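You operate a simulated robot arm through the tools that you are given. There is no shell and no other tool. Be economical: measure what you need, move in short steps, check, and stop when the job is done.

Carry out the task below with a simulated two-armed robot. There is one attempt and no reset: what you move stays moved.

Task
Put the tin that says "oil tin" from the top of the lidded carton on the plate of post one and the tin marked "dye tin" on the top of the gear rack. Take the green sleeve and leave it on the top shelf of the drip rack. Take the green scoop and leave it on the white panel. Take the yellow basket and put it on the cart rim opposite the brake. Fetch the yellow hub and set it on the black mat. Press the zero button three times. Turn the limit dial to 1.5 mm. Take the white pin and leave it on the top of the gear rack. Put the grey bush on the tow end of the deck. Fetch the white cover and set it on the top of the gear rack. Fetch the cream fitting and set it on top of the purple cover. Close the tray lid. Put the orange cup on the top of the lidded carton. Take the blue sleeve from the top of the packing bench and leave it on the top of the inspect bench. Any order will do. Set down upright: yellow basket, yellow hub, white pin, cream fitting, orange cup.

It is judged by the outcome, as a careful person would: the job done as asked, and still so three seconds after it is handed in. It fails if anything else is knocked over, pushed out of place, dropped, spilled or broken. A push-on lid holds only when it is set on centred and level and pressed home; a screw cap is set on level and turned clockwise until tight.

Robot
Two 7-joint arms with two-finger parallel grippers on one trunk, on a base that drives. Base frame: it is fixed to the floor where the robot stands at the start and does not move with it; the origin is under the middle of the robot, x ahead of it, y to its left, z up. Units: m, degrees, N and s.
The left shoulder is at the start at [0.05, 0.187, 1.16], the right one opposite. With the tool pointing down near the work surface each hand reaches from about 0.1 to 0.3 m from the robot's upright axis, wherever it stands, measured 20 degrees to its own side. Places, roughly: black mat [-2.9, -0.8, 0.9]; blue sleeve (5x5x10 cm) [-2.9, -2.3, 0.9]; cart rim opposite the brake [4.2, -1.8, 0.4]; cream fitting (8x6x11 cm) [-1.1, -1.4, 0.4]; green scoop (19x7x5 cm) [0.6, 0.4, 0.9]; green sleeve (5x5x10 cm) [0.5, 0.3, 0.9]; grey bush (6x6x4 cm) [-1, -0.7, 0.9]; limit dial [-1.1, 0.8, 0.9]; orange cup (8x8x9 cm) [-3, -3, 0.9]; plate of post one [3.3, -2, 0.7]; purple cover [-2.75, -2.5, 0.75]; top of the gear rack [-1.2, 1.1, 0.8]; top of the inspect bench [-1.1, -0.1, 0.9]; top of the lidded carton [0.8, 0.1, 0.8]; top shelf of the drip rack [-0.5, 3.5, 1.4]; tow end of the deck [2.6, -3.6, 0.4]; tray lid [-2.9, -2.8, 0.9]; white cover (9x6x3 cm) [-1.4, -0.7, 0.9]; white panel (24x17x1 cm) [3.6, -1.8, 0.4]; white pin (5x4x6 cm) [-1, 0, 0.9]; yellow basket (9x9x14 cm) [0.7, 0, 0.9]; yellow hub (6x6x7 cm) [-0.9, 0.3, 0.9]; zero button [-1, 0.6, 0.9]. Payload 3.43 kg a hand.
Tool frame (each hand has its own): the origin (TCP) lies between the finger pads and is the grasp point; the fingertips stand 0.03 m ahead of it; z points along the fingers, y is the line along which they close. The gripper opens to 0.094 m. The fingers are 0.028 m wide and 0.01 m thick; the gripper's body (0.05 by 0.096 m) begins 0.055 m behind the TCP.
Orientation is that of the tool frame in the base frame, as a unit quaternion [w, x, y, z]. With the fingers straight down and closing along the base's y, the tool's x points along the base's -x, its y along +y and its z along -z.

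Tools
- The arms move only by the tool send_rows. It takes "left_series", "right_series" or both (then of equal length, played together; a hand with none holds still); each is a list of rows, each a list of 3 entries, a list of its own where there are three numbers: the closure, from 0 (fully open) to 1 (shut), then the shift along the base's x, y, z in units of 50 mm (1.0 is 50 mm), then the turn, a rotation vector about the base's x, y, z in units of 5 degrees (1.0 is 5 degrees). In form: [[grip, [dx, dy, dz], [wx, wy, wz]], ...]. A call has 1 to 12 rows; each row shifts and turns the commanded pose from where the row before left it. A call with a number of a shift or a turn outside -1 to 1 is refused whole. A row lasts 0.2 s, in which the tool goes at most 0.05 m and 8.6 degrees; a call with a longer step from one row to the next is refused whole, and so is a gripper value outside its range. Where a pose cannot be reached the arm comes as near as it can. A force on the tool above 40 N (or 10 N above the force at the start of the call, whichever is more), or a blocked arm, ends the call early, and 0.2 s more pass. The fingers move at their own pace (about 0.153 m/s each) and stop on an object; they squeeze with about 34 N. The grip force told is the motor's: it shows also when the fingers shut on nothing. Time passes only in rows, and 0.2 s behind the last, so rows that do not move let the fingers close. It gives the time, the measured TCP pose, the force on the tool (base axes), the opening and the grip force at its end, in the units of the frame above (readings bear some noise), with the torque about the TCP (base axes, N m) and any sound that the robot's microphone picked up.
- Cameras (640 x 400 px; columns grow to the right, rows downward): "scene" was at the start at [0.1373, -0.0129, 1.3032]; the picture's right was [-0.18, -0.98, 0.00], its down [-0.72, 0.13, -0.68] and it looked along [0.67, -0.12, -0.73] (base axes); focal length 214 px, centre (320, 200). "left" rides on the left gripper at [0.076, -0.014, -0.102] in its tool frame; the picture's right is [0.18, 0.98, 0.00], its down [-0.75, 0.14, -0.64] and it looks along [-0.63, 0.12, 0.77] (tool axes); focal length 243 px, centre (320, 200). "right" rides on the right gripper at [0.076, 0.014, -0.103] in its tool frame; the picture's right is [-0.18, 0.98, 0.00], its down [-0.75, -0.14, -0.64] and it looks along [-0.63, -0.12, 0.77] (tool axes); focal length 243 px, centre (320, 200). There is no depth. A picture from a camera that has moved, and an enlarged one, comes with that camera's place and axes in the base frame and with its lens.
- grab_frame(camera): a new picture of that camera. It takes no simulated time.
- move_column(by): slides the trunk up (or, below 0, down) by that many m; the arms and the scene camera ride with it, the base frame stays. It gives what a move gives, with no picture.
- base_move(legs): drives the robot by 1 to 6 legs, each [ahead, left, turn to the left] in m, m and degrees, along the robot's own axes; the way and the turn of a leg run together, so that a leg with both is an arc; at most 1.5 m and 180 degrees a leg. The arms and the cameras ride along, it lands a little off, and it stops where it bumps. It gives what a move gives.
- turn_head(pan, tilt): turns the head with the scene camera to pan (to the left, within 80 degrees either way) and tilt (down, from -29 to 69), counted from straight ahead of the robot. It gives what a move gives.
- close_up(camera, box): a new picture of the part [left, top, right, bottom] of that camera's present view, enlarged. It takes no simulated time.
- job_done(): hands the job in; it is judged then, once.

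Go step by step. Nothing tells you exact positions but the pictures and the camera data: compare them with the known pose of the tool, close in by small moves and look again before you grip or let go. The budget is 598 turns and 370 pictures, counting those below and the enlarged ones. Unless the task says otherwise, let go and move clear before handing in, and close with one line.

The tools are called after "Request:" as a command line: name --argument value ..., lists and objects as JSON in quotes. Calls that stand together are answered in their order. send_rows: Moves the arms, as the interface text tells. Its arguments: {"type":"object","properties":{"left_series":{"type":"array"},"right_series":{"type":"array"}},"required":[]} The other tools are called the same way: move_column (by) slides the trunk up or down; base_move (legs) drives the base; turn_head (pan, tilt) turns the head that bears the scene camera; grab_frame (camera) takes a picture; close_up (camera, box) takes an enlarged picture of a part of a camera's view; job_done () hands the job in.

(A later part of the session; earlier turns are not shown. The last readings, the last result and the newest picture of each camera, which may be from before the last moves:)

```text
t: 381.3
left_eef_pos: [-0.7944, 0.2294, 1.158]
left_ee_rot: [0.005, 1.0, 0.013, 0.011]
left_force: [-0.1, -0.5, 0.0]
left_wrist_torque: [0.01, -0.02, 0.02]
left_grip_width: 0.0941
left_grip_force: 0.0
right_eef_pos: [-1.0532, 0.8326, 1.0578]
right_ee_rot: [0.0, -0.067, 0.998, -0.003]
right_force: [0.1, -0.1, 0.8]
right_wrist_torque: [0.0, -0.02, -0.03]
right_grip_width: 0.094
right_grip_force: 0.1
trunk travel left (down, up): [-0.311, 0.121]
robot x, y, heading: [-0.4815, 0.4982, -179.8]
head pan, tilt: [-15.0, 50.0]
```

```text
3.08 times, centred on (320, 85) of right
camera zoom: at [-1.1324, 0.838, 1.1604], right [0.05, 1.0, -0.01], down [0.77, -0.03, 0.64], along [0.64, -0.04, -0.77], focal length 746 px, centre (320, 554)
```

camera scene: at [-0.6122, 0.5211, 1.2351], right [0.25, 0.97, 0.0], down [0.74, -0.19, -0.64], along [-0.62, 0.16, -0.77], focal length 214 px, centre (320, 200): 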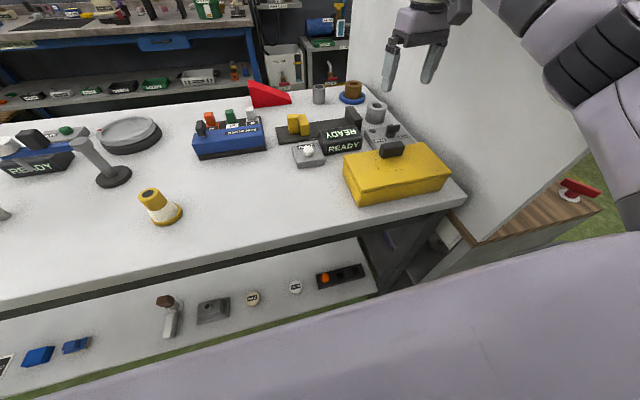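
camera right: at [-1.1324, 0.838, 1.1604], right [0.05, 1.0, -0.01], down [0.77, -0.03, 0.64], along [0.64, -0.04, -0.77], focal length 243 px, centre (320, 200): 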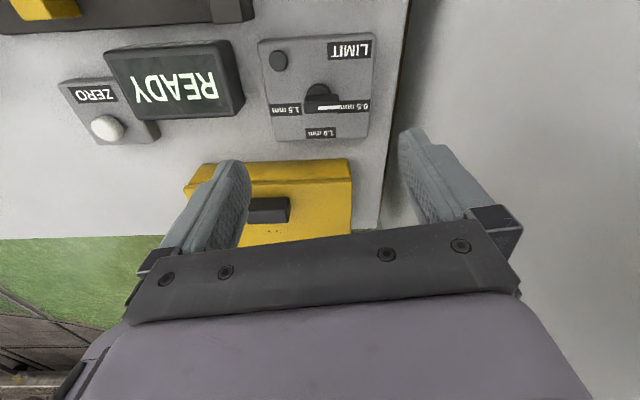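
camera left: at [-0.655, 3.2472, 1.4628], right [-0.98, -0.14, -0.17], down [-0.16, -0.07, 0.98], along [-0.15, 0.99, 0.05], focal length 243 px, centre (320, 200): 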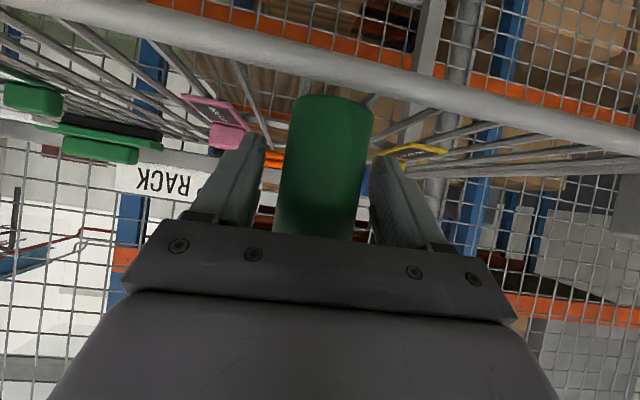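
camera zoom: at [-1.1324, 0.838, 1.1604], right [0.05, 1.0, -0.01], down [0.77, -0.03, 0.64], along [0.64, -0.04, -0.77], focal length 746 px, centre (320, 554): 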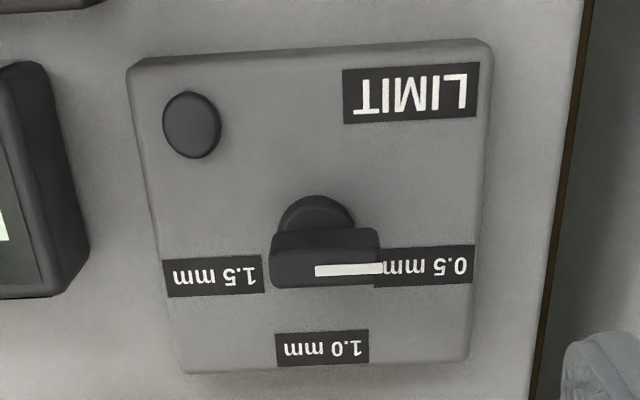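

Pointer is exactly along +y. I return to yaw -90° with partly closed fingers and come down on the knob blade.

Request:
send_rows --right_series '[[0.47, [0, 0, 0], [0, 0, 1]], [0.47, [0, 0, 0], [0, 0, 1]], [0.47, [0, 0, 0], [0, 0, 1]], [0.47, [0, 0, 0], [0, 0, 1]], [0.47, [0, 0, 0], [0, 0, 1]], [0.47, [0, 0, 0], [0, 0, 1]], [0.47, [0, 0, 0], [0, 0, 1]], [0.47, [0, 0, 0], [0, 0, 1]], [0.47, [0, 0, 0], [0, 0, 1]], [0.47, [0, 0, 0], [0, 0, 1]], [0.47, [0, 0, 0], [0, 0, 1]], [0.47, [0, 0, 0], [0, 0, 1]]]'

Request:
send_rows --right_series '[[0.47, [-0.08, 0, -0.5], [0, 0, 1]], [0.47, [0, 0, -0.5], [0, 0, 1]], [0.47, [0, 0, -0.4], [0, 0, 1]], [0.47, [0, 0, 0], [0, 0, 1]], [0.47, [0, 0, 0], [0, 0, 0.4]], [0.47, [0, 0, 0], [0, 0, 0]]]'

Request:
grab_frame --camera "right"

Request:
close_up --camera "scene" --box '[320, 50, 480, 190]'

```text
t: 383.9
left_eef_pos: [-0.7958, 0.2279, 1.1574]
left_ee_rot: [0.004, 1.0, 0.012, 0.012]
left_force: [0.3, 0.5, -0.2]
left_wrist_torque: [0.0, -0.03, 0.03]
left_grip_width: 0.0943
left_grip_force: 0.0
right_eef_pos: [-1.0548, 0.8337, 1.0583]
right_ee_rot: [0.002, -0.558, 0.83, -0.003]
right_force: [-0.3, 1.4, 0.6]
right_wrist_torque: [-0.01, 0.02, -0.02]
right_grip_width: 0.0498
right_grip_force: 0.0
trunk travel left (down, up): [-0.311, 0.121]
robot x, y, heading: [-0.482, 0.5003, -179.5]
head pan, tilt: [-15.0, 50.0]
```

```text
t: 385.3
left_eef_pos: [-0.7936, 0.2211, 1.1561]
left_ee_rot: [-0.001, 1.0, 0.013, 0.01]
left_force: [0.2, 0.8, 0.4]
left_wrist_torque: [-0.02, -0.01, 0.0]
left_grip_width: 0.0941
left_grip_force: 0.0
right_eef_pos: [-1.0572, 0.8256, 0.9919]
right_ee_rot: [-0.005, 0.708, -0.706, -0.002]
right_force: [0.6, -0.1, 0.1]
right_wrist_torque: [-0.02, -0.02, -0.01]
right_grip_width: 0.0498
right_grip_force: 0.1
trunk travel left (down, up): [-0.311, 0.121]
robot x, y, heading: [-0.4806, 0.5091, -179.7]
head pan, tilt: [-15.0, 50.0]
```

```text
227 pictures are left
camera right: at [-1.0728, 0.748, 1.0943], right [-0.98, 0.18, 0.0], down [0.14, 0.75, 0.65], along [0.12, 0.64, -0.76], focal length 243 px, centre (320, 200)
```

right: 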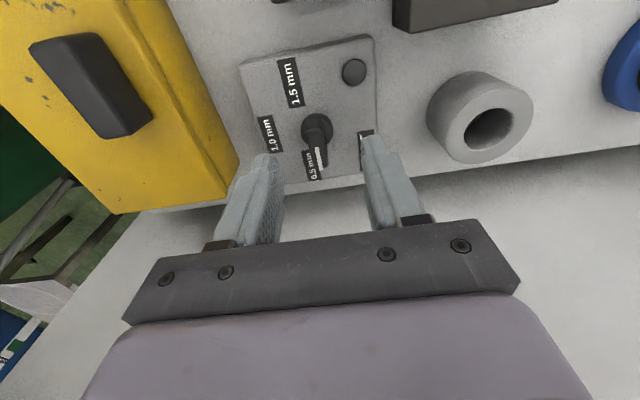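

```text
2.86 times, centred on (400, 120) of scene
camera zoom: at [-0.611, 0.5122, 1.2355], right [0.25, 0.97, 0.01], down [0.74, -0.19, -0.65], along [-0.62, 0.17, -0.76], focal length 613 px, centre (91, 429)
```

zoom: 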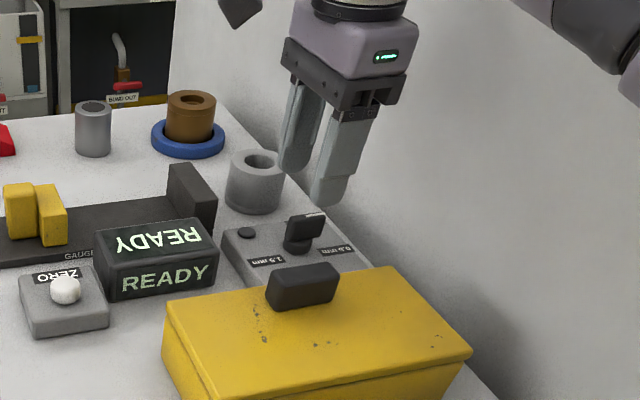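

The elbow seems to press lightly on the board (the robot leans a bit). I shift the base 0.04 away and re-centre the hand.

Request:
base_move --legs '[[0, 0.04, 0]]'

Request:
send_rows --right_series '[[0.47, [0, 0.7, 0], [0, 0, 0]], [0.47, [0, 0, 0], [0, 0, 0]]]'

Request:
close_up --camera "right" --box '[200, 50, 440, 250]'

```text
t: 386.2
left_eef_pos: [-0.7951, 0.1885, 1.157]
left_ee_rot: [0.003, 1.0, 0.013, 0.012]
left_force: [-1.1, -1.3, -0.5]
left_wrist_torque: [0.01, 0.0, 0.0]
left_grip_width: 0.094
left_grip_force: 0.0
right_eef_pos: [-1.0566, 0.7949, 0.9885]
right_ee_rot: [0.003, -0.706, 0.709, -0.002]
right_force: [-0.1, 0.9, 0.6]
right_wrist_torque: [0.05, 0.0, -0.04]
right_grip_width: 0.0498
right_grip_force: 0.1
trunk travel left (down, up): [-0.311, 0.121]
robot x, y, heading: [-0.4822, 0.4615, -179.6]
head pan, tilt: [-15.0, 50.0]
```

```text
t: 386.8
left_eef_pos: [-0.7943, 0.1888, 1.1583]
left_ee_rot: [0.004, 1.0, 0.013, 0.011]
left_force: [0.7, 0.0, -0.9]
left_wrist_torque: [-0.01, 0.0, -0.01]
left_grip_width: 0.0942
left_grip_force: 0.1
right_eef_pos: [-1.0567, 0.8273, 0.9876]
right_ee_rot: [0.002, -0.706, 0.708, -0.002]
right_force: [0.2, 0.1, -0.4]
right_wrist_torque: [-0.01, 0.01, 0.0]
right_grip_width: 0.05
right_grip_force: 0.0
trunk travel left (down, up): [-0.311, 0.121]
robot x, y, heading: [-0.4781, 0.4628, -179.9]
head pan, tilt: [-15.0, 50.0]
```

```text
2.00 times, centred on (320, 150) of right
camera zoom: at [-1.0732, 0.7525, 1.0905], right [-0.98, 0.19, -0.01], down [0.14, 0.75, 0.64], along [0.13, 0.63, -0.77], focal length 485 px, centre (320, 300)
```

zoom: 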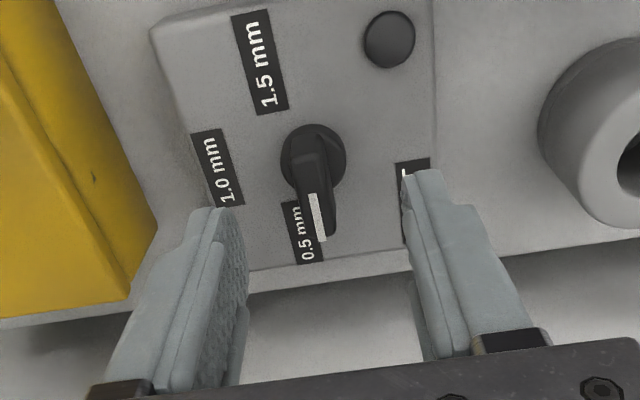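

Centred on the knob. Lower 0.048 and grip.

Request:
send_rows --right_series '[[0.47, [0, 0, -0.5], [0, 0, 0]], [0.47, [0, 0, -0.35], [0, 0, 0]], [0.47, [0, 0, -0.12], [0, 0, 0]], [1, [0, 0, 0], [0, 0, 0]], [1, [0, 0, 0], [0, 0, 0]]]'

Request:
grab_frame --camera "right"

```text
t: 388.0
left_eef_pos: [-0.7921, 0.1884, 1.1587]
left_ee_rot: [0.005, 1.0, 0.011, 0.009]
left_force: [0.0, 0.6, -0.3]
left_wrist_torque: [-0.02, 0.01, 0.01]
left_grip_width: 0.0941
left_grip_force: 0.0
right_eef_pos: [-1.0537, 0.83, 0.9393]
right_ee_rot: [0.004, -0.705, 0.709, -0.005]
right_force: [20.2, -2.3, -2.6]
right_wrist_torque: [-0.22, -0.38, -0.08]
right_grip_width: 0.0257
right_grip_force: 45.2
trunk travel left (down, up): [-0.311, 0.121]
robot x, y, heading: [-0.4807, 0.4633, -179.7]
head pan, tilt: [-15.0, 50.0]
```

```text
224 pictures are left
camera right: at [-1.0704, 0.7533, 1.042], right [-0.98, 0.19, -0.01], down [0.14, 0.75, 0.64], along [0.13, 0.63, -0.77], focal length 243 px, centre (320, 200)
```

right: 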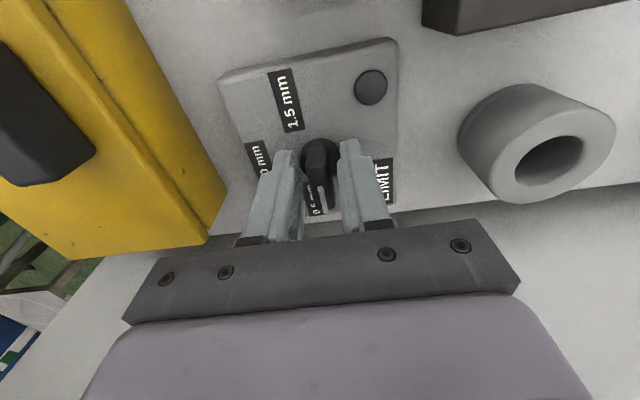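

It seems to hold the round hub below the blade. I open, raise 1 cm, shift to relieve the side force, and grip the blade.

Request:
send_rows --right_series '[[0.6, [0, 0, 0], [0, 0, 0]], [0.6, [0, 0, 0.2], [0, 0, 0]], [0.6, [0.08, 0, 0], [0, 0, 0]], [1, [0, 0, 0], [0, 0, 0]], [1, [0, 0, 0], [0, 0, 0]], [1, [0, 0, 0], [0, 0, 0]]]'

Request:
grab_frame --camera "right"

```text
t: 389.4
left_eef_pos: [-0.7944, 0.1894, 1.157]
left_ee_rot: [0.005, 1.0, 0.013, 0.012]
left_force: [0.3, 0.0, 0.0]
left_wrist_torque: [-0.02, 0.0, 0.01]
left_grip_width: 0.0938
left_grip_force: 0.0
right_eef_pos: [-1.0552, 0.8293, 0.95]
right_ee_rot: [0.003, -0.705, 0.709, -0.002]
right_force: [-1.9, 2.1, 2.0]
right_wrist_torque: [-0.13, 0.47, -0.01]
right_grip_width: 0.0118
right_grip_force: 45.4
trunk travel left (down, up): [-0.311, 0.121]
robot x, y, heading: [-0.4798, 0.4606, -179.9]
head pan, tilt: [-15.0, 50.0]
```

```text
223 pictures are left
camera right: at [-1.0697, 0.7539, 1.0526], right [-0.98, 0.19, -0.01], down [0.14, 0.75, 0.64], along [0.13, 0.63, -0.77], focal length 243 px, centre (320, 200)
```

right: 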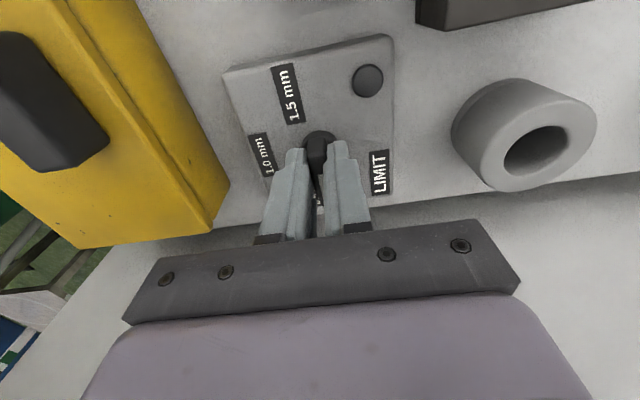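

Blade gripped. Turn clockwise 40° and check.

Request:
send_rows --right_series '[[1, [0, 0, 0], [0, 0, -1]], [1, [0, 0, 0], [0, 0, -1]], [1, [0, 0, 0], [0, 0, -1]], [1, [0, 0, 0], [0, 0, -1]], [1, [0, 0, 0], [0, 0, -1]], [1, [0, 0, 0], [0, 0, -1]], [1, [0, 0, 0], [0, 0, -1]], [1, [0, 0, 0], [0, 0, -1]], [1, [0, 0, 0], [0, 0, 0]]]'

Request:
grab_frame --camera "right"

```text
t: 391.4
left_eef_pos: [-0.7958, 0.1904, 1.1582]
left_ee_rot: [0.005, 1.0, 0.012, 0.012]
left_force: [-0.7, -0.4, 0.3]
left_wrist_torque: [0.01, 0.01, 0.01]
left_grip_width: 0.0938
left_grip_force: 0.1
right_eef_pos: [-1.0545, 0.8302, 0.9499]
right_ee_rot: [0.002, -0.42, 0.908, -0.002]
right_force: [-14.3, 8.8, 9.3]
right_wrist_torque: [1.14, -0.14, 0.02]
right_grip_width: 0.0116
right_grip_force: 45.0
trunk travel left (down, up): [-0.311, 0.121]
robot x, y, heading: [-0.4791, 0.4641, -179.7]
head pan, tilt: [-15.0, 50.0]
```

```text
222 pictures are left
camera right: at [-1.1156, 0.7818, 1.0527], right [-0.63, 0.78, 0.0], down [0.59, 0.49, 0.64], along [0.5, 0.4, -0.77], focal length 243 px, centre (320, 200)
```

right: 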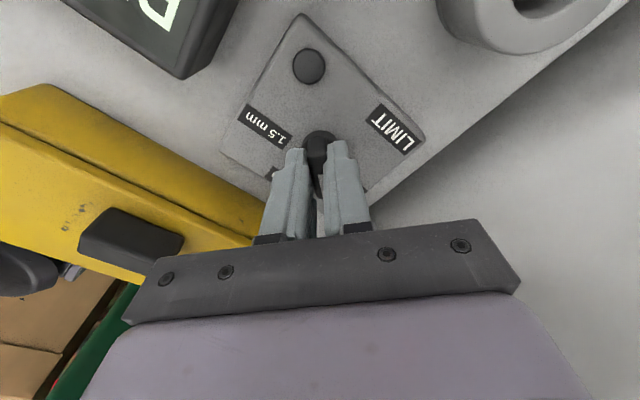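

Turning. Continue another 42°, with a slight recentring.

Request:
send_rows --right_series '[[1, [-0.04, 0.03, 0], [0, 0, -1]], [1, [0, 0, 0], [0, 0, -1]], [1, [0, 0, 0], [0, 0, -1]], [1, [-0.02, 0, 0], [0, 0, -1]], [1, [0, 0, 0], [0, 0, -1]], [1, [0, 0, 0], [0, 0, -1]], [1, [0, 0, 0], [0, 0, -1]], [1, [0, 0, 0], [0, 0, -1]], [1, [0, 0, 0], [0, 0, 0]]]'

Request:
grab_frame --camera "right"

```text
t: 393.4
left_eef_pos: [-0.7939, 0.1897, 1.1587]
left_ee_rot: [0.004, 1.0, 0.012, 0.011]
left_force: [0.2, 1.0, -0.1]
left_wrist_torque: [-0.04, 0.02, -0.03]
left_grip_width: 0.0939
left_grip_force: 0.0
right_eef_pos: [-1.0552, 0.8306, 0.9496]
right_ee_rot: [0.001, -0.084, 0.996, -0.003]
right_force: [10.8, 5.5, 9.5]
right_wrist_torque: [0.64, -0.73, 0.01]
right_grip_width: 0.0117
right_grip_force: 45.1
trunk travel left (down, up): [-0.311, 0.121]
robot x, y, heading: [-0.4799, 0.4608, -179.8]
head pan, tilt: [-15.0, 50.0]
```

```text
221 pictures are left
camera right: at [-1.1332, 0.8328, 1.0525], right [0.02, 1.0, -0.01], down [0.77, -0.01, 0.64], along [0.64, -0.01, -0.77], focal length 243 px, centre (320, 200)
```

right: 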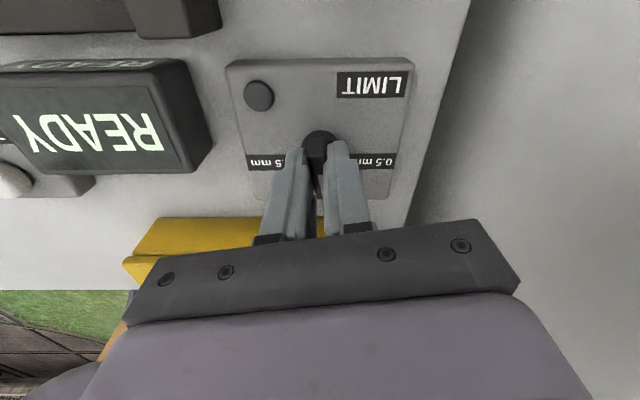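

Now near 1.0 mm. Release, rise, and yaw the hand back around for the second grip.

Request:
send_rows --right_series '[[0.5, [0, 0, 0], [0, 0, 0]], [0.5, [0, 0, 0.4], [0, 0, 0]], [0.5, [0, 0, 0.8], [0, 0, 0]], [0.5, [0, 0, 0], [0, 0, 1]], [0.5, [0, 0, 0], [0, 0, 1]], [0.5, [0, 0, 0], [0, 0, 1]], [0.5, [0, 0, 0], [0, 0, 1]], [0.5, [0, 0, 0], [0, 0, 1]], [0.5, [0, 0, 0], [0, 0, 1]], [0.5, [0, 0, 0], [0, 0, 1]], [0.5, [0, 0, 0], [0, 0, 1]], [0.5, [0, 0, 0], [0, 0, 1]]]'

Request:
send_rows --right_series '[[0.5, [0, 0, 0], [0, 0, 1]], [0.5, [0, 0, 0], [0, 0, 1]], [0.5, [0, 0, 0], [0, 0, 1]], [0.5, [0, 0, 0], [0, 0, 1]], [0.5, [0, 0, 0], [0, 0, 1]], [0.5, [0, 0, 0], [0, 0, 1]], [0.5, [0, 0, 0], [0, 0, 1]], [0.5, [0, 0, 0], [0, 0, 1]], [0.5, [0, 0, 0], [0, 0, 1]], [0.5, [0, 0, 0], [0, 0, 1]], [0.5, [0, 0, 0], [0, 0, 1]], [0.5, [0, 0, 0], [0, 0, 1]]]'

Request:
send_rows --right_series '[[0.5, [0, 0, 0], [0, 0, 1]], [0.5, [0, 0, 0], [0, 0, 1]], [0.5, [0, 0, 0], [0, 0, 1]], [0.5, [0, 0, 0], [0, 0, 1]], [0.5, [0, 0, 0], [0, 0, 1]], [0.5, [0, 0, 0], [0, 0, 1]], [0.5, [0, 0, 0], [0, 0, 1]], [0.5, [0, 0, 0], [0, 0, 1]], [0.5, [0, 0, 0], [0, 0, 1]], [0.5, [0, 0, 0], [0, 0, 1]], [0.5, [0, 0, 0], [0, 0, 1]], [0.5, [0, 0, 0], [0, 0, 1]]]'

Request:
close_up --camera "right" --box '[200, 50, 440, 250]'

```text
t: 396.0
left_eef_pos: [-0.7961, 0.1903, 1.158]
left_ee_rot: [0.004, 1.0, 0.011, 0.011]
left_force: [-0.2, -0.6, 0.4]
left_wrist_torque: [-0.02, -0.01, 0.04]
left_grip_width: 0.0937
left_grip_force: 0.1
right_eef_pos: [-1.058, 0.8305, 1.0083]
right_ee_rot: [0.002, -0.46, 0.888, -0.004]
right_force: [-0.1, -0.2, 0.3]
right_wrist_torque: [0.01, 0.01, 0.0]
right_grip_width: 0.0473
right_grip_force: 0.0
trunk travel left (down, up): [-0.311, 0.121]
robot x, y, heading: [-0.4785, 0.4607, -179.6]
head pan, tilt: [-15.0, 50.0]
```

```text
t: 398.6
left_eef_pos: [-0.7949, 0.1903, 1.159]
left_ee_rot: [0.005, 1.0, 0.012, 0.011]
left_force: [-0.7, 0.1, 0.6]
left_wrist_torque: [-0.01, -0.02, -0.03]
left_grip_width: 0.0941
left_grip_force: 0.1
right_eef_pos: [-1.0569, 0.8316, 1.0098]
right_ee_rot: [-0.003, 0.843, -0.537, 0.003]
right_force: [-0.4, 0.5, -0.7]
right_wrist_torque: [-0.01, 0.01, 0.03]
right_grip_width: 0.047
right_grip_force: 0.0
trunk travel left (down, up): [-0.311, 0.121]
robot x, y, heading: [-0.4833, 0.4596, -179.6]
head pan, tilt: [-15.0, 50.0]
```

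```text
t: 401.2
left_eef_pos: [-0.7954, 0.1897, 1.1569]
left_ee_rot: [0.005, 1.0, 0.013, 0.012]
left_force: [1.1, 0.2, -0.5]
left_wrist_torque: [0.02, -0.01, 0.01]
left_grip_width: 0.0938
left_grip_force: 0.1
right_eef_pos: [-1.056, 0.8315, 1.0099]
right_ee_rot: [-0.004, 0.999, -0.045, 0.001]
right_force: [-0.1, 1.0, 0.3]
right_wrist_torque: [0.03, 0.04, 0.02]
right_grip_width: 0.0469
right_grip_force: 0.1
trunk travel left (down, up): [-0.311, 0.121]
robot x, y, heading: [-0.476, 0.4606, -179.8]
head pan, tilt: [-15.0, 50.0]
```

```text
2.00 times, centred on (320, 150) of right
camera zoom: at [-0.9832, 0.8092, 1.1121], right [-0.27, -0.96, -0.01], down [-0.74, 0.2, 0.64], along [-0.62, 0.18, -0.77], focal length 485 px, centre (320, 300)
```

zoom: 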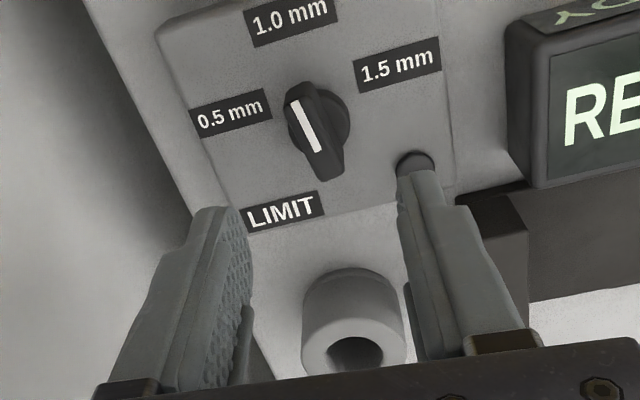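

Pointer is now near 1.0. Lower again and grip at this yaw.

Request:
send_rows --right_series '[[0.5, [0.06, 0, -0.5], [0, 0, 0]], [0.5, [0, 0, -0.4], [0, 0, 0]], [0.5, [0, 0, -0.3], [0, 0, 0]], [1, [0, 0, 0], [0, 0, 0]], [1, [0, 0, 0], [0, 0, 0]], [1, [0, 0, 0], [0, 0, 0]]]'

Request:
grab_frame --camera "right"

```text
t: 402.6
left_eef_pos: [-0.7954, 0.1903, 1.1573]
left_ee_rot: [0.004, 1.0, 0.012, 0.012]
left_force: [-0.4, 0.6, 0.2]
left_wrist_torque: [0.01, 0.0, 0.02]
left_grip_width: 0.094
left_grip_force: 0.1
right_eef_pos: [-1.055, 0.8304, 0.9493]
right_ee_rot: [-0.004, 0.999, -0.045, 0.0]
right_force: [-0.3, -0.7, -2.4]
right_wrist_torque: [-0.43, 0.82, 0.0]
right_grip_width: 0.0121
right_grip_force: 45.1
trunk travel left (down, up): [-0.311, 0.121]
robot x, y, heading: [-0.4823, 0.4621, -179.9]
head pan, tilt: [-15.0, 50.0]
```

```text
219 pictures are left
camera right: at [-0.9805, 0.8093, 1.0519], right [-0.27, -0.96, -0.01], down [-0.74, 0.2, 0.64], along [-0.62, 0.18, -0.77], focal length 243 px, centre (320, 200)
```

right: 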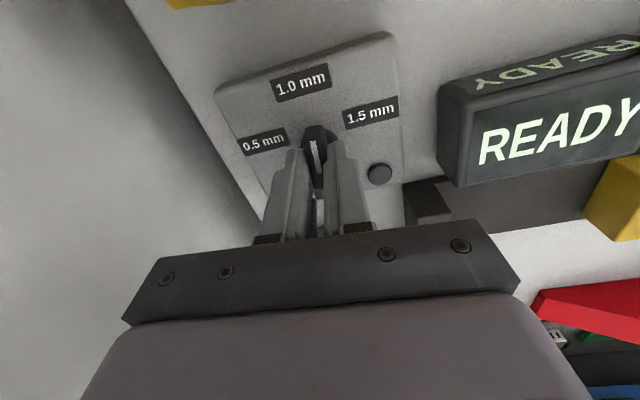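

Gripped. Turn clockwise 60° and look.

Request:
send_rows --right_series '[[1, [0, 0, 0], [0, 0, -1]], [1, [0, 0, 0], [0, 0, -1]], [1, [0, 0, 0], [0, 0, -1]], [1, [0, 0, 0], [0, 0, -1]], [1, [0, 0, 0], [0, 0, -1]], [1, [0, 0, 0], [0, 0, -1]], [1, [0, 0, 0], [0, 0, -1]], [1, [0, 0, 0], [0, 0, -1]], [1, [0, 0, 0], [0, 0, -1]], [1, [0, 0, 0], [0, 0, -1]], [1, [0, 0, 0], [0, 0, -1]], [1, [0, 0, 0], [0, 0, -1]]]'

Request:
grab_frame --camera "right"

```text
t: 405.2
left_eef_pos: [-0.7953, 0.1899, 1.1586]
left_ee_rot: [0.004, 1.0, 0.013, 0.012]
left_force: [0.7, 0.1, -0.1]
left_wrist_torque: [0.01, -0.02, -0.01]
left_grip_width: 0.0938
left_grip_force: 0.1
right_eef_pos: [-1.0542, 0.8309, 0.9486]
right_ee_rot: [-0.003, 0.842, -0.539, 0.002]
right_force: [-6.1, 6.5, 1.0]
right_wrist_torque: [0.61, 0.97, 0.04]
right_grip_width: 0.0119
right_grip_force: 44.6
trunk travel left (down, up): [-0.311, 0.121]
robot x, y, heading: [-0.4791, 0.4617, -179.8]
head pan, tilt: [-15.0, 50.0]
```

```text
218 pictures are left
camera right: at [-1.0366, 0.7561, 1.0519], right [-0.97, -0.24, -0.01], down [-0.19, 0.74, 0.64], along [-0.15, 0.63, -0.77], focal length 243 px, centre (320, 200)
```

right: 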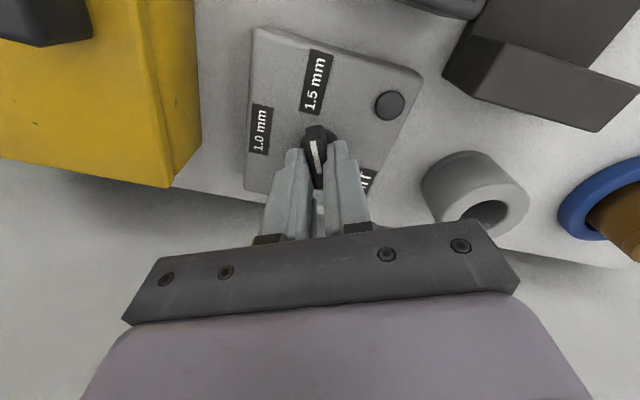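

Continue 25° more so the pointer is exactly opposite its starting direction.

Request:
send_rows --right_series '[[1, [0, 0, 0], [0, 0, -1]], [1, [0, 0, 0], [0, 0, -1]], [1, [0, 0, 0], [0, 0, -1]], [1, [0, 0, 0], [0, 0, -1]], [1, [0, 0, 0], [0, 0, -1]], [1, [0, 0, 0], [0, 0, 0]]]'

Request:
send_rows --right_series '[[0.5, [0, 0, 0], [0, 0, 0]], [0.5, [0, 0, 0.4], [0, 0, 0]], [0.5, [0, 0, 0.9], [0, 0, 0]], [0.5, [0, 0, 0.9], [0, 0, 0]], [0.5, [0, 0, 0], [0, 0, 0]]]'

Request:
close_up --camera "right" --box '[220, 30, 420, 180]'

```text
t: 406.6
left_eef_pos: [-0.7943, 0.1903, 1.158]
left_ee_rot: [0.005, 1.0, 0.012, 0.011]
left_force: [-1.9, 0.0, 0.0]
left_wrist_torque: [-0.02, -0.01, -0.04]
left_grip_width: 0.0939
left_grip_force: 0.0
right_eef_pos: [-1.0538, 0.8323, 0.9498]
right_ee_rot: [0.002, -0.706, 0.708, -0.003]
right_force: [-2.9, 7.9, 2.4]
right_wrist_torque: [0.64, 0.61, 0.27]
right_grip_width: 0.0118
right_grip_force: 44.9
trunk travel left (down, up): [-0.311, 0.121]
robot x, y, heading: [-0.4811, 0.461, -179.7]
head pan, tilt: [-15.0, 50.0]
```

```text
t: 407.8
left_eef_pos: [-0.7945, 0.1904, 1.1585]
left_ee_rot: [0.004, 1.0, 0.013, 0.011]
left_force: [-0.1, 0.2, -0.2]
left_wrist_torque: [-0.05, 0.04, 0.02]
left_grip_width: 0.0943
left_grip_force: 0.0
right_eef_pos: [-1.0538, 0.8303, 1.0593]
right_ee_rot: [0.003, -0.707, 0.708, -0.002]
right_force: [-0.3, -0.9, 0.2]
right_wrist_torque: [-0.01, -0.02, 0.0]
right_grip_width: 0.0468
right_grip_force: 0.0
trunk travel left (down, up): [-0.311, 0.121]
robot x, y, heading: [-0.482, 0.461, -179.9]
head pan, tilt: [-15.0, 50.0]
```

```text
2.67 times, centred on (320, 105) of right
camera zoom: at [-1.07, 0.7552, 1.1625], right [-0.98, 0.19, -0.01], down [0.14, 0.75, 0.64], along [0.13, 0.63, -0.77], focal length 647 px, centre (320, 453)
```

zoom: 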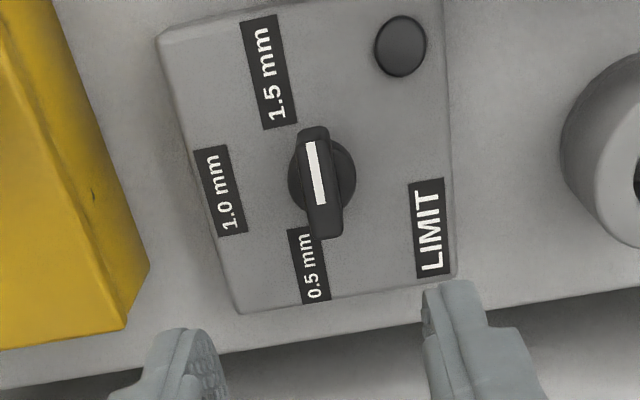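

The dial reads 1.5 mm, the pointer exactly opposite its start. Next the white pin: I retract the right hand, undo its yaw, and move along the bench.

Request:
send_rows --right_series '[[0, [0.5, -0.2, 0.2], [0, 0, 1]], [0, [0.5, -0.2, 0.2], [0, 0, 1]], [0, [0.5, -0.2, 0.2], [0, 0, 1]], [0, [0.5, -0.2, 0.2], [0, 0, 1]], [0, [0.5, -0.2, 0.2], [0, 0, 1]], [0, [0.5, -0.2, 0.2], [0, 0, 1]], [0, [0.5, -0.2, 0.2], [0, 0, 1]], [0, [0.5, -0.2, 0.2], [0, 0, 1]], [0, [0.5, -0.2, 0.2], [0, 0, 1]], [0, [0.5, -0.2, 0.2], [0, 0, 1]], [0, [0, 0, 0], [0, 0, 1]], [0, [0, 0, 0], [0, 0, 1]]]'

Request:
send_rows --right_series '[[0, [0, 0, 0], [0, 0, 1]], [0, [0, 0, 0], [0, 0, 1]], [0, [0, 0, 0], [0, 0, 1]], [0, [0, 0, 0], [0, 0, 1]], [0, [0, 0, 0], [0, 0, 1]], [0, [0, 0, 0], [0, 0, 1]]]'

Request:
base_move --legs '[[0.0, 0.66, 0]]'

Request:
turn_head --pan -10 --tilt 50

Request:
grab_frame --camera "scene"

```text
t: 410.4
left_eef_pos: [-0.795, 0.1898, 1.1572]
left_ee_rot: [0.005, 1.0, 0.013, 0.011]
left_force: [-1.5, 0.7, 0.1]
left_wrist_torque: [0.0, 0.01, 0.0]
left_grip_width: 0.0939
left_grip_force: 0.0
right_eef_pos: [-0.8041, 0.7303, 1.1611]
right_ee_rot: [-0.003, 0.966, -0.259, 0.0]
right_force: [0.1, 0.2, -0.5]
right_wrist_torque: [0.0, -0.01, -0.02]
right_grip_width: 0.0939
right_grip_force: 0.0
trunk travel left (down, up): [-0.311, 0.121]
robot x, y, heading: [-0.4798, 0.461, -179.4]
head pan, tilt: [-15.0, 50.0]
```

```text
t: 411.8
left_eef_pos: [-0.7954, 0.1907, 1.1581]
left_ee_rot: [0.004, 1.0, 0.012, 0.011]
left_force: [-0.6, -0.1, 0.2]
left_wrist_torque: [0.0, 0.0, -0.03]
left_grip_width: 0.0939
left_grip_force: 0.1
right_eef_pos: [-0.803, 0.7306, 1.1587]
right_ee_rot: [-0.004, 1.0, -0.001, 0.0]
right_force: [-0.2, 0.4, 0.0]
right_wrist_torque: [0.02, -0.02, 0.03]
right_grip_width: 0.0938
right_grip_force: 0.0
trunk travel left (down, up): [-0.311, 0.121]
robot x, y, heading: [-0.4825, 0.4618, -179.6]
head pan, tilt: [-15.0, 50.0]
```

```text
t: 415.4
left_eef_pos: [-0.7954, -0.4595, 1.1573]
left_ee_rot: [0.004, 1.0, 0.008, 0.012]
left_force: [-0.4, -0.3, 0.3]
left_wrist_torque: [0.01, 0.02, -0.01]
left_grip_width: 0.094
left_grip_force: 0.1
right_eef_pos: [-0.8013, 0.0814, 1.1592]
right_ee_rot: [-0.003, 1.0, -0.005, 0.0]
right_force: [0.2, 0.5, -0.3]
right_wrist_torque: [0.01, 0.0, 0.02]
right_grip_width: 0.0939
right_grip_force: 0.0
trunk travel left (down, up): [-0.311, 0.121]
robot x, y, heading: [-0.4772, -0.1876, 179.7]
head pan, tilt: [-15.0, 50.0]
```

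```text
t: 416.1
left_eef_pos: [-0.7953, -0.4587, 1.1585]
left_ee_rot: [0.004, 1.0, 0.008, 0.013]
left_force: [0.1, -0.4, -0.3]
left_wrist_torque: [-0.01, 0.03, 0.02]
left_grip_width: 0.0939
left_grip_force: 0.1
right_eef_pos: [-0.8001, 0.0817, 1.1597]
right_ee_rot: [-0.002, 1.0, -0.005, -0.001]
right_force: [-0.6, 0.4, 0.3]
right_wrist_torque: [0.01, 0.01, 0.0]
right_grip_width: 0.0939
right_grip_force: 0.1
trunk travel left (down, up): [-0.311, 0.121]
robot x, y, heading: [-0.4801, -0.1876, 180.0]
head pan, tilt: [-10.0, 50.0]
```

```text
216 pictures are left
camera scene: at [-0.6118, -0.1749, 1.2351], right [0.18, 0.98, 0.0], down [0.75, -0.13, -0.64], along [-0.63, 0.11, -0.77], focal length 214 px, centre (320, 200)
```

scene: 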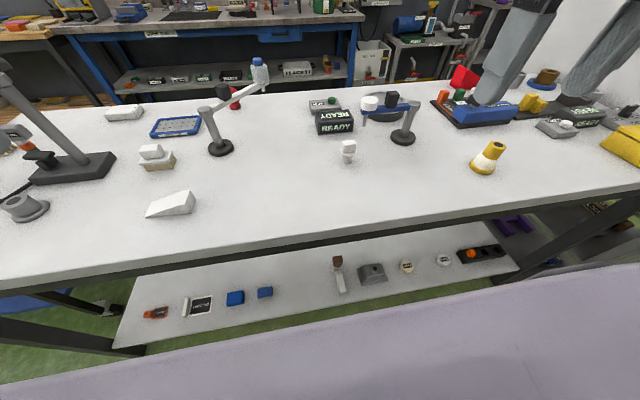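

Request:
close_up --camera "scene" --box '[310, 125, 390, 175]'

Request:
close_up --camera "scene" --box '[90, 80, 250, 220]'

```text
8.00 times, centred on (350, 150) of scene
camera zoom: at [-0.6118, -0.1749, 1.2351], right [0.18, 0.98, 0.0], down [0.75, -0.13, -0.64], along [-0.63, 0.11, -0.77], focal length 1716 px, centre (80, 600)
```

zoom: 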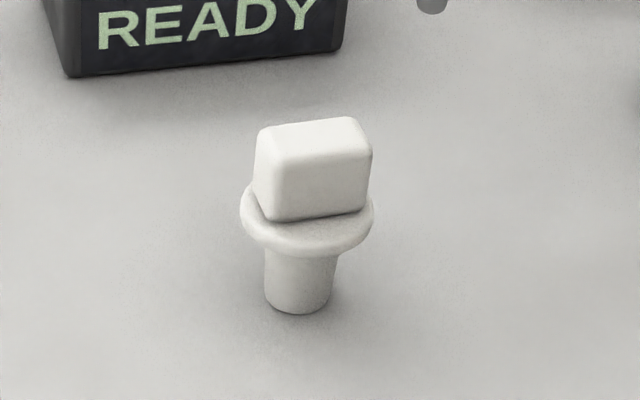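

```text
2.86 times, centred on (170, 150) of scene
camera zoom: at [-0.6118, -0.1749, 1.2351], right [0.18, 0.98, 0.0], down [0.75, -0.13, -0.64], along [-0.63, 0.11, -0.77], focal length 613 px, centre (749, 343)
```

zoom: 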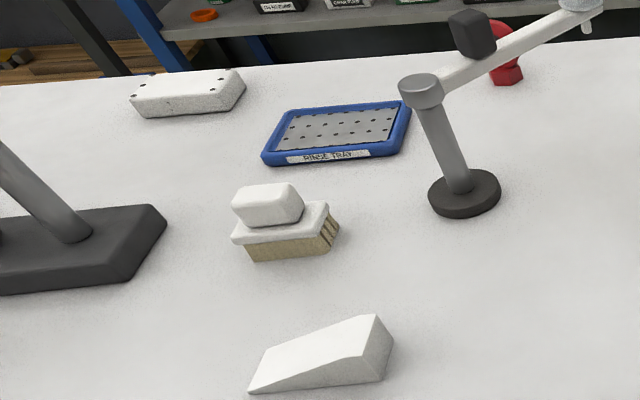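

The pin stands upright with a block head (~37 mm wide along y). I shift the base a little and bring the right hand above it.

Request:
base_move --legs '[[0.0, 0.07, 0]]'

Request:
send_rows --right_series '[[0, [-0.9, -0.2, 0], [0, 0, 0]], [0, [-0.9, -0.2, 0], [0, 0, 0]], [0, [-0.9, -0.2, -0.2], [0, 0, 0]], [0, [-0.9, -0.2, -0.3], [0, 0, 0]], [0, [-0.5, -0.1, -0.7], [0, 0, 0]], [0, [0, 0, -0.9], [0, 0, 0]], [0, [0, 0, 0], [0, 0, 0]]]'

Request:
grab_frame --camera "right"

```text
t: 417.1
left_eef_pos: [-0.7954, -0.5305, 1.1579]
left_ee_rot: [0.005, 1.0, 0.007, 0.012]
left_force: [0.5, 0.6, 0.4]
left_wrist_torque: [0.02, -0.03, 0.01]
left_grip_width: 0.0941
left_grip_force: 0.1
right_eef_pos: [-0.7996, 0.0112, 1.1588]
right_ee_rot: [-0.004, 1.0, -0.005, 0.0]
right_force: [-0.2, 0.3, 0.7]
right_wrist_torque: [0.04, -0.02, 0.02]
right_grip_width: 0.0942
right_grip_force: 0.0
trunk travel left (down, up): [-0.311, 0.121]
robot x, y, heading: [-0.4755, -0.2566, 179.7]
head pan, tilt: [-10.0, 50.0]
```

```text
t: 418.7
left_eef_pos: [-0.7939, -0.529, 1.1597]
left_ee_rot: [0.005, 1.0, 0.008, 0.012]
left_force: [-0.3, 0.5, 0.7]
left_wrist_torque: [-0.01, 0.04, 0.01]
left_grip_width: 0.0939
left_grip_force: 0.1
right_eef_pos: [-1.0049, -0.0342, 1.052]
right_ee_rot: [-0.004, 1.0, -0.006, 0.0]
right_force: [-0.1, 0.1, -0.3]
right_wrist_torque: [0.03, -0.01, -0.01]
right_grip_width: 0.0942
right_grip_force: 0.0
trunk travel left (down, up): [-0.311, 0.121]
robot x, y, heading: [-0.4786, -0.2568, 179.9]
head pan, tilt: [-10.0, 50.0]
```

```text
213 pictures are left
camera right: at [-0.9296, -0.0498, 1.155], right [-0.19, -0.98, -0.01], down [-0.75, 0.14, 0.64], along [-0.63, 0.13, -0.77], focal length 243 px, centre (320, 200)
```

right: 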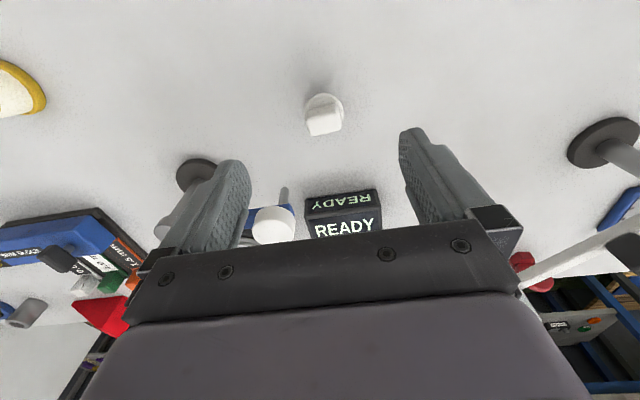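

Request:
close_up --camera "scene" --box '[330, 50, 530, 175]'

```text
3.20 times, centred on (430, 112) of scene
camera zoom: at [-0.6118, -0.2455, 1.2351], right [0.17, 0.98, 0.0], down [0.75, -0.13, -0.64], along [-0.63, 0.11, -0.77], focal length 686 px, centre (-32, 480)
```

zoom: 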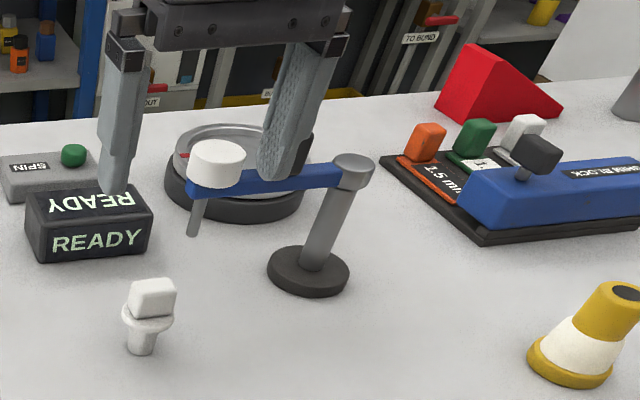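

The press arm is clear by about 3 cm. Partly close and descend onto the pin's head.

Request:
send_rows --right_series '[[0.3, [-0.14, 0, -0.6], [0, 0, 0]], [0.3, [0, 0, -0.8], [0, 0, 0]], [0.3, [0, 0, -0.6], [0, 0, 0]], [0.3, [0, 0, 0], [0, 0, 0]]]'

Request:
close_up --camera "scene" --box '[310, 80, 470, 180]'

Request:
grab_frame --camera "right"

```text
t: 419.7
left_eef_pos: [-0.7961, -0.5295, 1.1577]
left_ee_rot: [0.004, 1.0, 0.009, 0.011]
left_force: [0.3, -0.2, 0.5]
left_wrist_torque: [-0.01, 0.02, -0.03]
left_grip_width: 0.094
left_grip_force: 0.1
right_eef_pos: [-1.0115, -0.032, 0.9517]
right_ee_rot: [-0.004, 1.0, -0.006, 0.001]
right_force: [0.4, 0.1, 0.9]
right_wrist_torque: [0.02, 0.02, 0.0]
right_grip_width: 0.0658
right_grip_force: 0.0
trunk travel left (down, up): [-0.311, 0.121]
robot x, y, heading: [-0.48, -0.2564, 179.9]
head pan, tilt: [-10.0, 50.0]
```

```text
4.00 times, centred on (390, 130) of scene
camera zoom: at [-0.6118, -0.2455, 1.2351], right [0.17, 0.98, 0.0], down [0.75, -0.13, -0.64], along [-0.63, 0.11, -0.77], focal length 858 px, centre (40, 480)
```

zoom: 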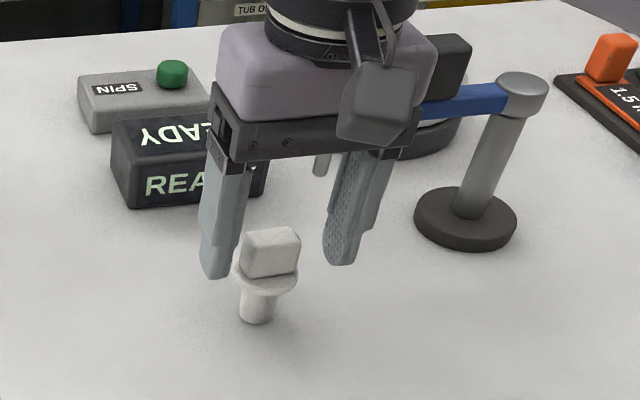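

```text
210 pictures are left
camera right: at [-0.9371, -0.0483, 1.0545], right [-0.19, -0.98, -0.01], down [-0.75, 0.14, 0.64], along [-0.63, 0.13, -0.77], focal length 243 px, centre (320, 200)
```

right: 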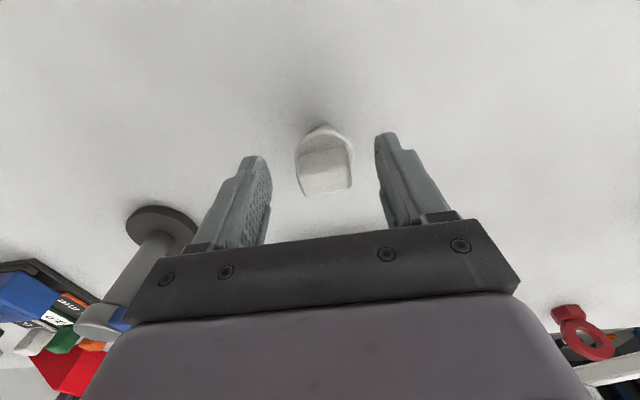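

Aligned. Close on the head and lift.

Request:
send_rows --right_series '[[0.3, [0.06, 0, -0.06], [0, 0, 0]], [0.7, [0, 0, 0], [0, 0, 0]], [1, [0, 0, 0], [0, 0, 0]], [1, [0, 0, 0], [0, 0, 0]], [1, [0, 0, 0.4], [0, 0, 0]], [1, [0, 0, 0.9], [0, 0, 0]], [1, [0.2, 0, 0.9], [0, 0, 0]], [1, [0, 0, 0], [0, 0, 0]]]'

Request:
grab_frame --camera "right"

Request:
grab_frame --camera "scene"

```text
t: 421.5
left_eef_pos: [-0.7958, -0.5288, 1.1583]
left_ee_rot: [0.004, 1.0, 0.009, 0.011]
left_force: [-0.4, 0.7, 0.8]
left_wrist_torque: [-0.02, -0.02, -0.02]
left_grip_width: 0.094
left_grip_force: 0.0
right_eef_pos: [-1.0022, -0.0351, 1.0615]
right_ee_rot: [-0.004, 1.0, -0.005, 0.001]
right_force: [-0.8, -0.7, -0.6]
right_wrist_torque: [0.02, 0.0, 0.01]
right_grip_width: 0.031
right_grip_force: 34.1
trunk travel left (down, up): [-0.311, 0.121]
robot x, y, heading: [-0.4786, -0.2588, 180.0]
head pan, tilt: [-10.0, 50.0]
```

```text
209 pictures are left
camera right: at [-0.9271, -0.0511, 1.1631], right [-0.19, -0.98, -0.01], down [-0.75, 0.14, 0.64], along [-0.63, 0.13, -0.77], focal length 243 px, centre (320, 200)
```

right: 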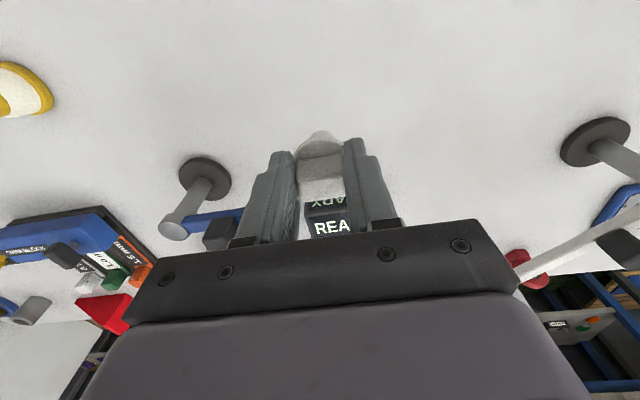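

```text
208 pictures are left
camera scene: at [-0.612, -0.2453, 1.2351], right [0.17, 0.98, 0.0], down [0.75, -0.13, -0.64], along [-0.63, 0.11, -0.77], focal length 214 px, centre (320, 200)
```

scene: 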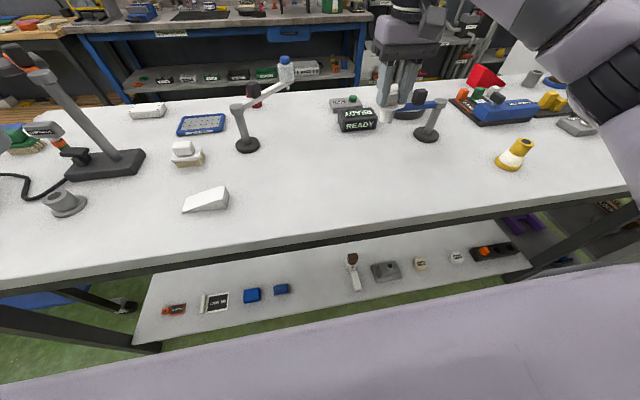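

Pin held. Next the yellow hub with the left hand: retract the right hand, shift the base toward +y.

Request:
send_rows --right_series '[[1, [0.9, 0, 0.3], [0, 0, 0]], [1, [0.9, 0, 0.3], [0, 0, 0]], [1, [0.9, 0, 0.3], [0, 0, 0]], [1, [0.9, 0, 0.3], [0, 0, 0]], [1, [0.9, 0, 0.3], [0, 0, 0]], [1, [0, 0, 0], [0, 0, 0]]]'

Request:
base_move --legs '[[0.0, -0.8, 0]]'

Request:
turn_head --pan 15 --tilt 50

Request:
grab_frame --camera "scene"

```text
t: 422.9
left_eef_pos: [-0.7957, -0.529, 1.1576]
left_ee_rot: [0.005, 1.0, 0.009, 0.012]
left_force: [-0.7, -0.1, 0.2]
left_wrist_torque: [0.03, -0.03, 0.02]
left_grip_width: 0.094
left_grip_force: 0.1
right_eef_pos: [-0.7745, -0.0334, 1.1376]
right_ee_rot: [-0.004, 1.0, -0.005, 0.0]
right_force: [-0.5, -0.3, -0.1]
right_wrist_torque: [0.01, 0.03, -0.01]
right_grip_width: 0.0304
right_grip_force: 34.2
trunk travel left (down, up): [-0.311, 0.121]
robot x, y, heading: [-0.4787, -0.2598, 180.3]
head pan, tilt: [-10.0, 50.0]
```

```text
t: 427.3
left_eef_pos: [-0.7912, 0.2869, 1.1576]
left_ee_rot: [0.005, 1.0, 0.003, 0.01]
left_force: [-0.3, 0.1, -0.9]
left_wrist_torque: [0.0, 0.02, -0.03]
left_grip_width: 0.0943
left_grip_force: 0.0
right_eef_pos: [-0.7646, 0.7827, 1.1385]
right_ee_rot: [-0.003, 1.0, -0.01, -0.004]
right_force: [-0.3, -0.7, 0.0]
right_wrist_torque: [0.01, -0.01, -0.01]
right_grip_width: 0.0305
right_grip_force: 33.8
trunk travel left (down, up): [-0.311, 0.121]
robot x, y, heading: [-0.4754, 0.5525, 179.2]
head pan, tilt: [-10.0, 50.0]
stopped in leg 1: the robot was blocked; the commanded pose is now the measured one
```

```text
t: 428.2
left_eef_pos: [-0.7905, 0.287, 1.1583]
left_ee_rot: [0.004, 1.0, 0.003, 0.01]
left_force: [0.1, 1.0, -0.2]
left_wrist_torque: [0.0, -0.04, 0.0]
left_grip_width: 0.0938
left_grip_force: 0.0
right_eef_pos: [-0.7632, 0.7838, 1.1391]
right_ee_rot: [-0.003, 1.0, -0.009, -0.004]
right_force: [0.0, 0.1, -1.0]
right_wrist_torque: [0.0, 0.01, 0.02]
right_grip_width: 0.0308
right_grip_force: 34.4
trunk travel left (down, up): [-0.311, 0.121]
robot x, y, heading: [-0.474, 0.5499, 179.0]
head pan, tilt: [15.0, 50.0]
```

```text
207 pictures are left
camera scene: at [-0.6026, 0.5357, 1.2355], right [-0.25, 0.97, 0.0], down [0.74, 0.19, -0.65], along [-0.63, -0.16, -0.76], focal length 214 px, centre (320, 200)
```

scene: 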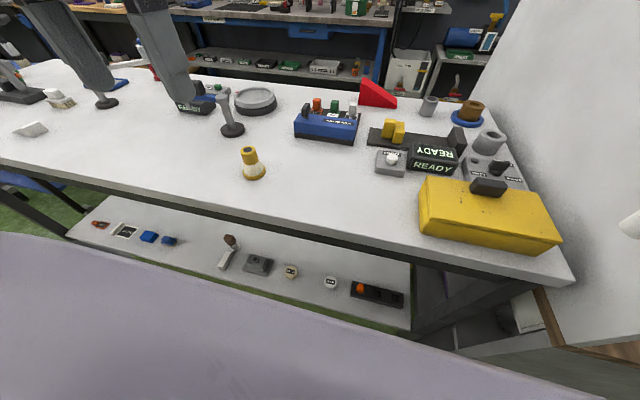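

The board blocks the right elbow at y≈0.55, but the left hand is already in line with the hub. I back off 2 cm and zoom on the hub.

Request:
base_move --legs '[[0.0, 0.025, 0.8]]'

Request:
close_up --camera "scene" --box '[210, 130, 290, 190]'

Request:
grab_frame --camera "left"

```text
t: 429.0
left_eef_pos: [-0.7866, 0.2551, 1.1568]
left_ee_rot: [0.003, 1.0, 0.011, 0.01]
left_force: [-0.2, 0.7, 0.2]
left_wrist_torque: [0.02, -0.01, 0.01]
left_grip_width: 0.0937
left_grip_force: 0.1
right_eef_pos: [-0.768, 0.7507, 1.1384]
right_ee_rot: [-0.006, 1.0, -0.002, -0.003]
right_force: [-0.3, 0.2, 0.0]
right_wrist_torque: [0.0, 0.02, 0.02]
right_grip_width: 0.0302
right_grip_force: 34.5
trunk travel left (down, up): [-0.311, 0.121]
robot x, y, heading: [-0.4726, 0.5283, -179.7]
head pan, tilt: [15.0, 50.0]
```

```text
6.67 times, centred on (250, 160) of scene
camera zoom: at [-0.6032, 0.5061, 1.2352], right [-0.26, 0.97, 0.0], down [0.74, 0.2, -0.64], along [-0.62, -0.17, -0.77], focal length 1430 px, centre (787, 467)
```

zoom: 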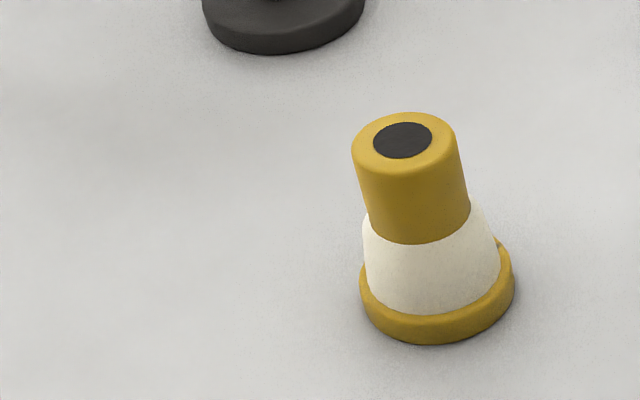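

```text
205 pictures are left
camera left: at [-0.713, 0.2708, 1.2621], right [0.2, -0.98, 0.01], down [-0.76, -0.15, 0.63], along [-0.61, -0.14, -0.78], focal length 243 px, centre (320, 200)
```

left: 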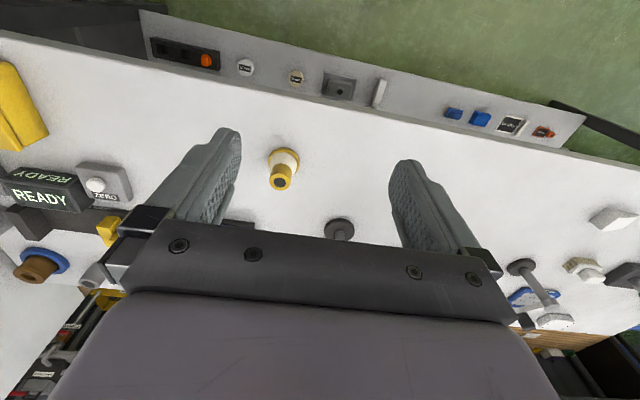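

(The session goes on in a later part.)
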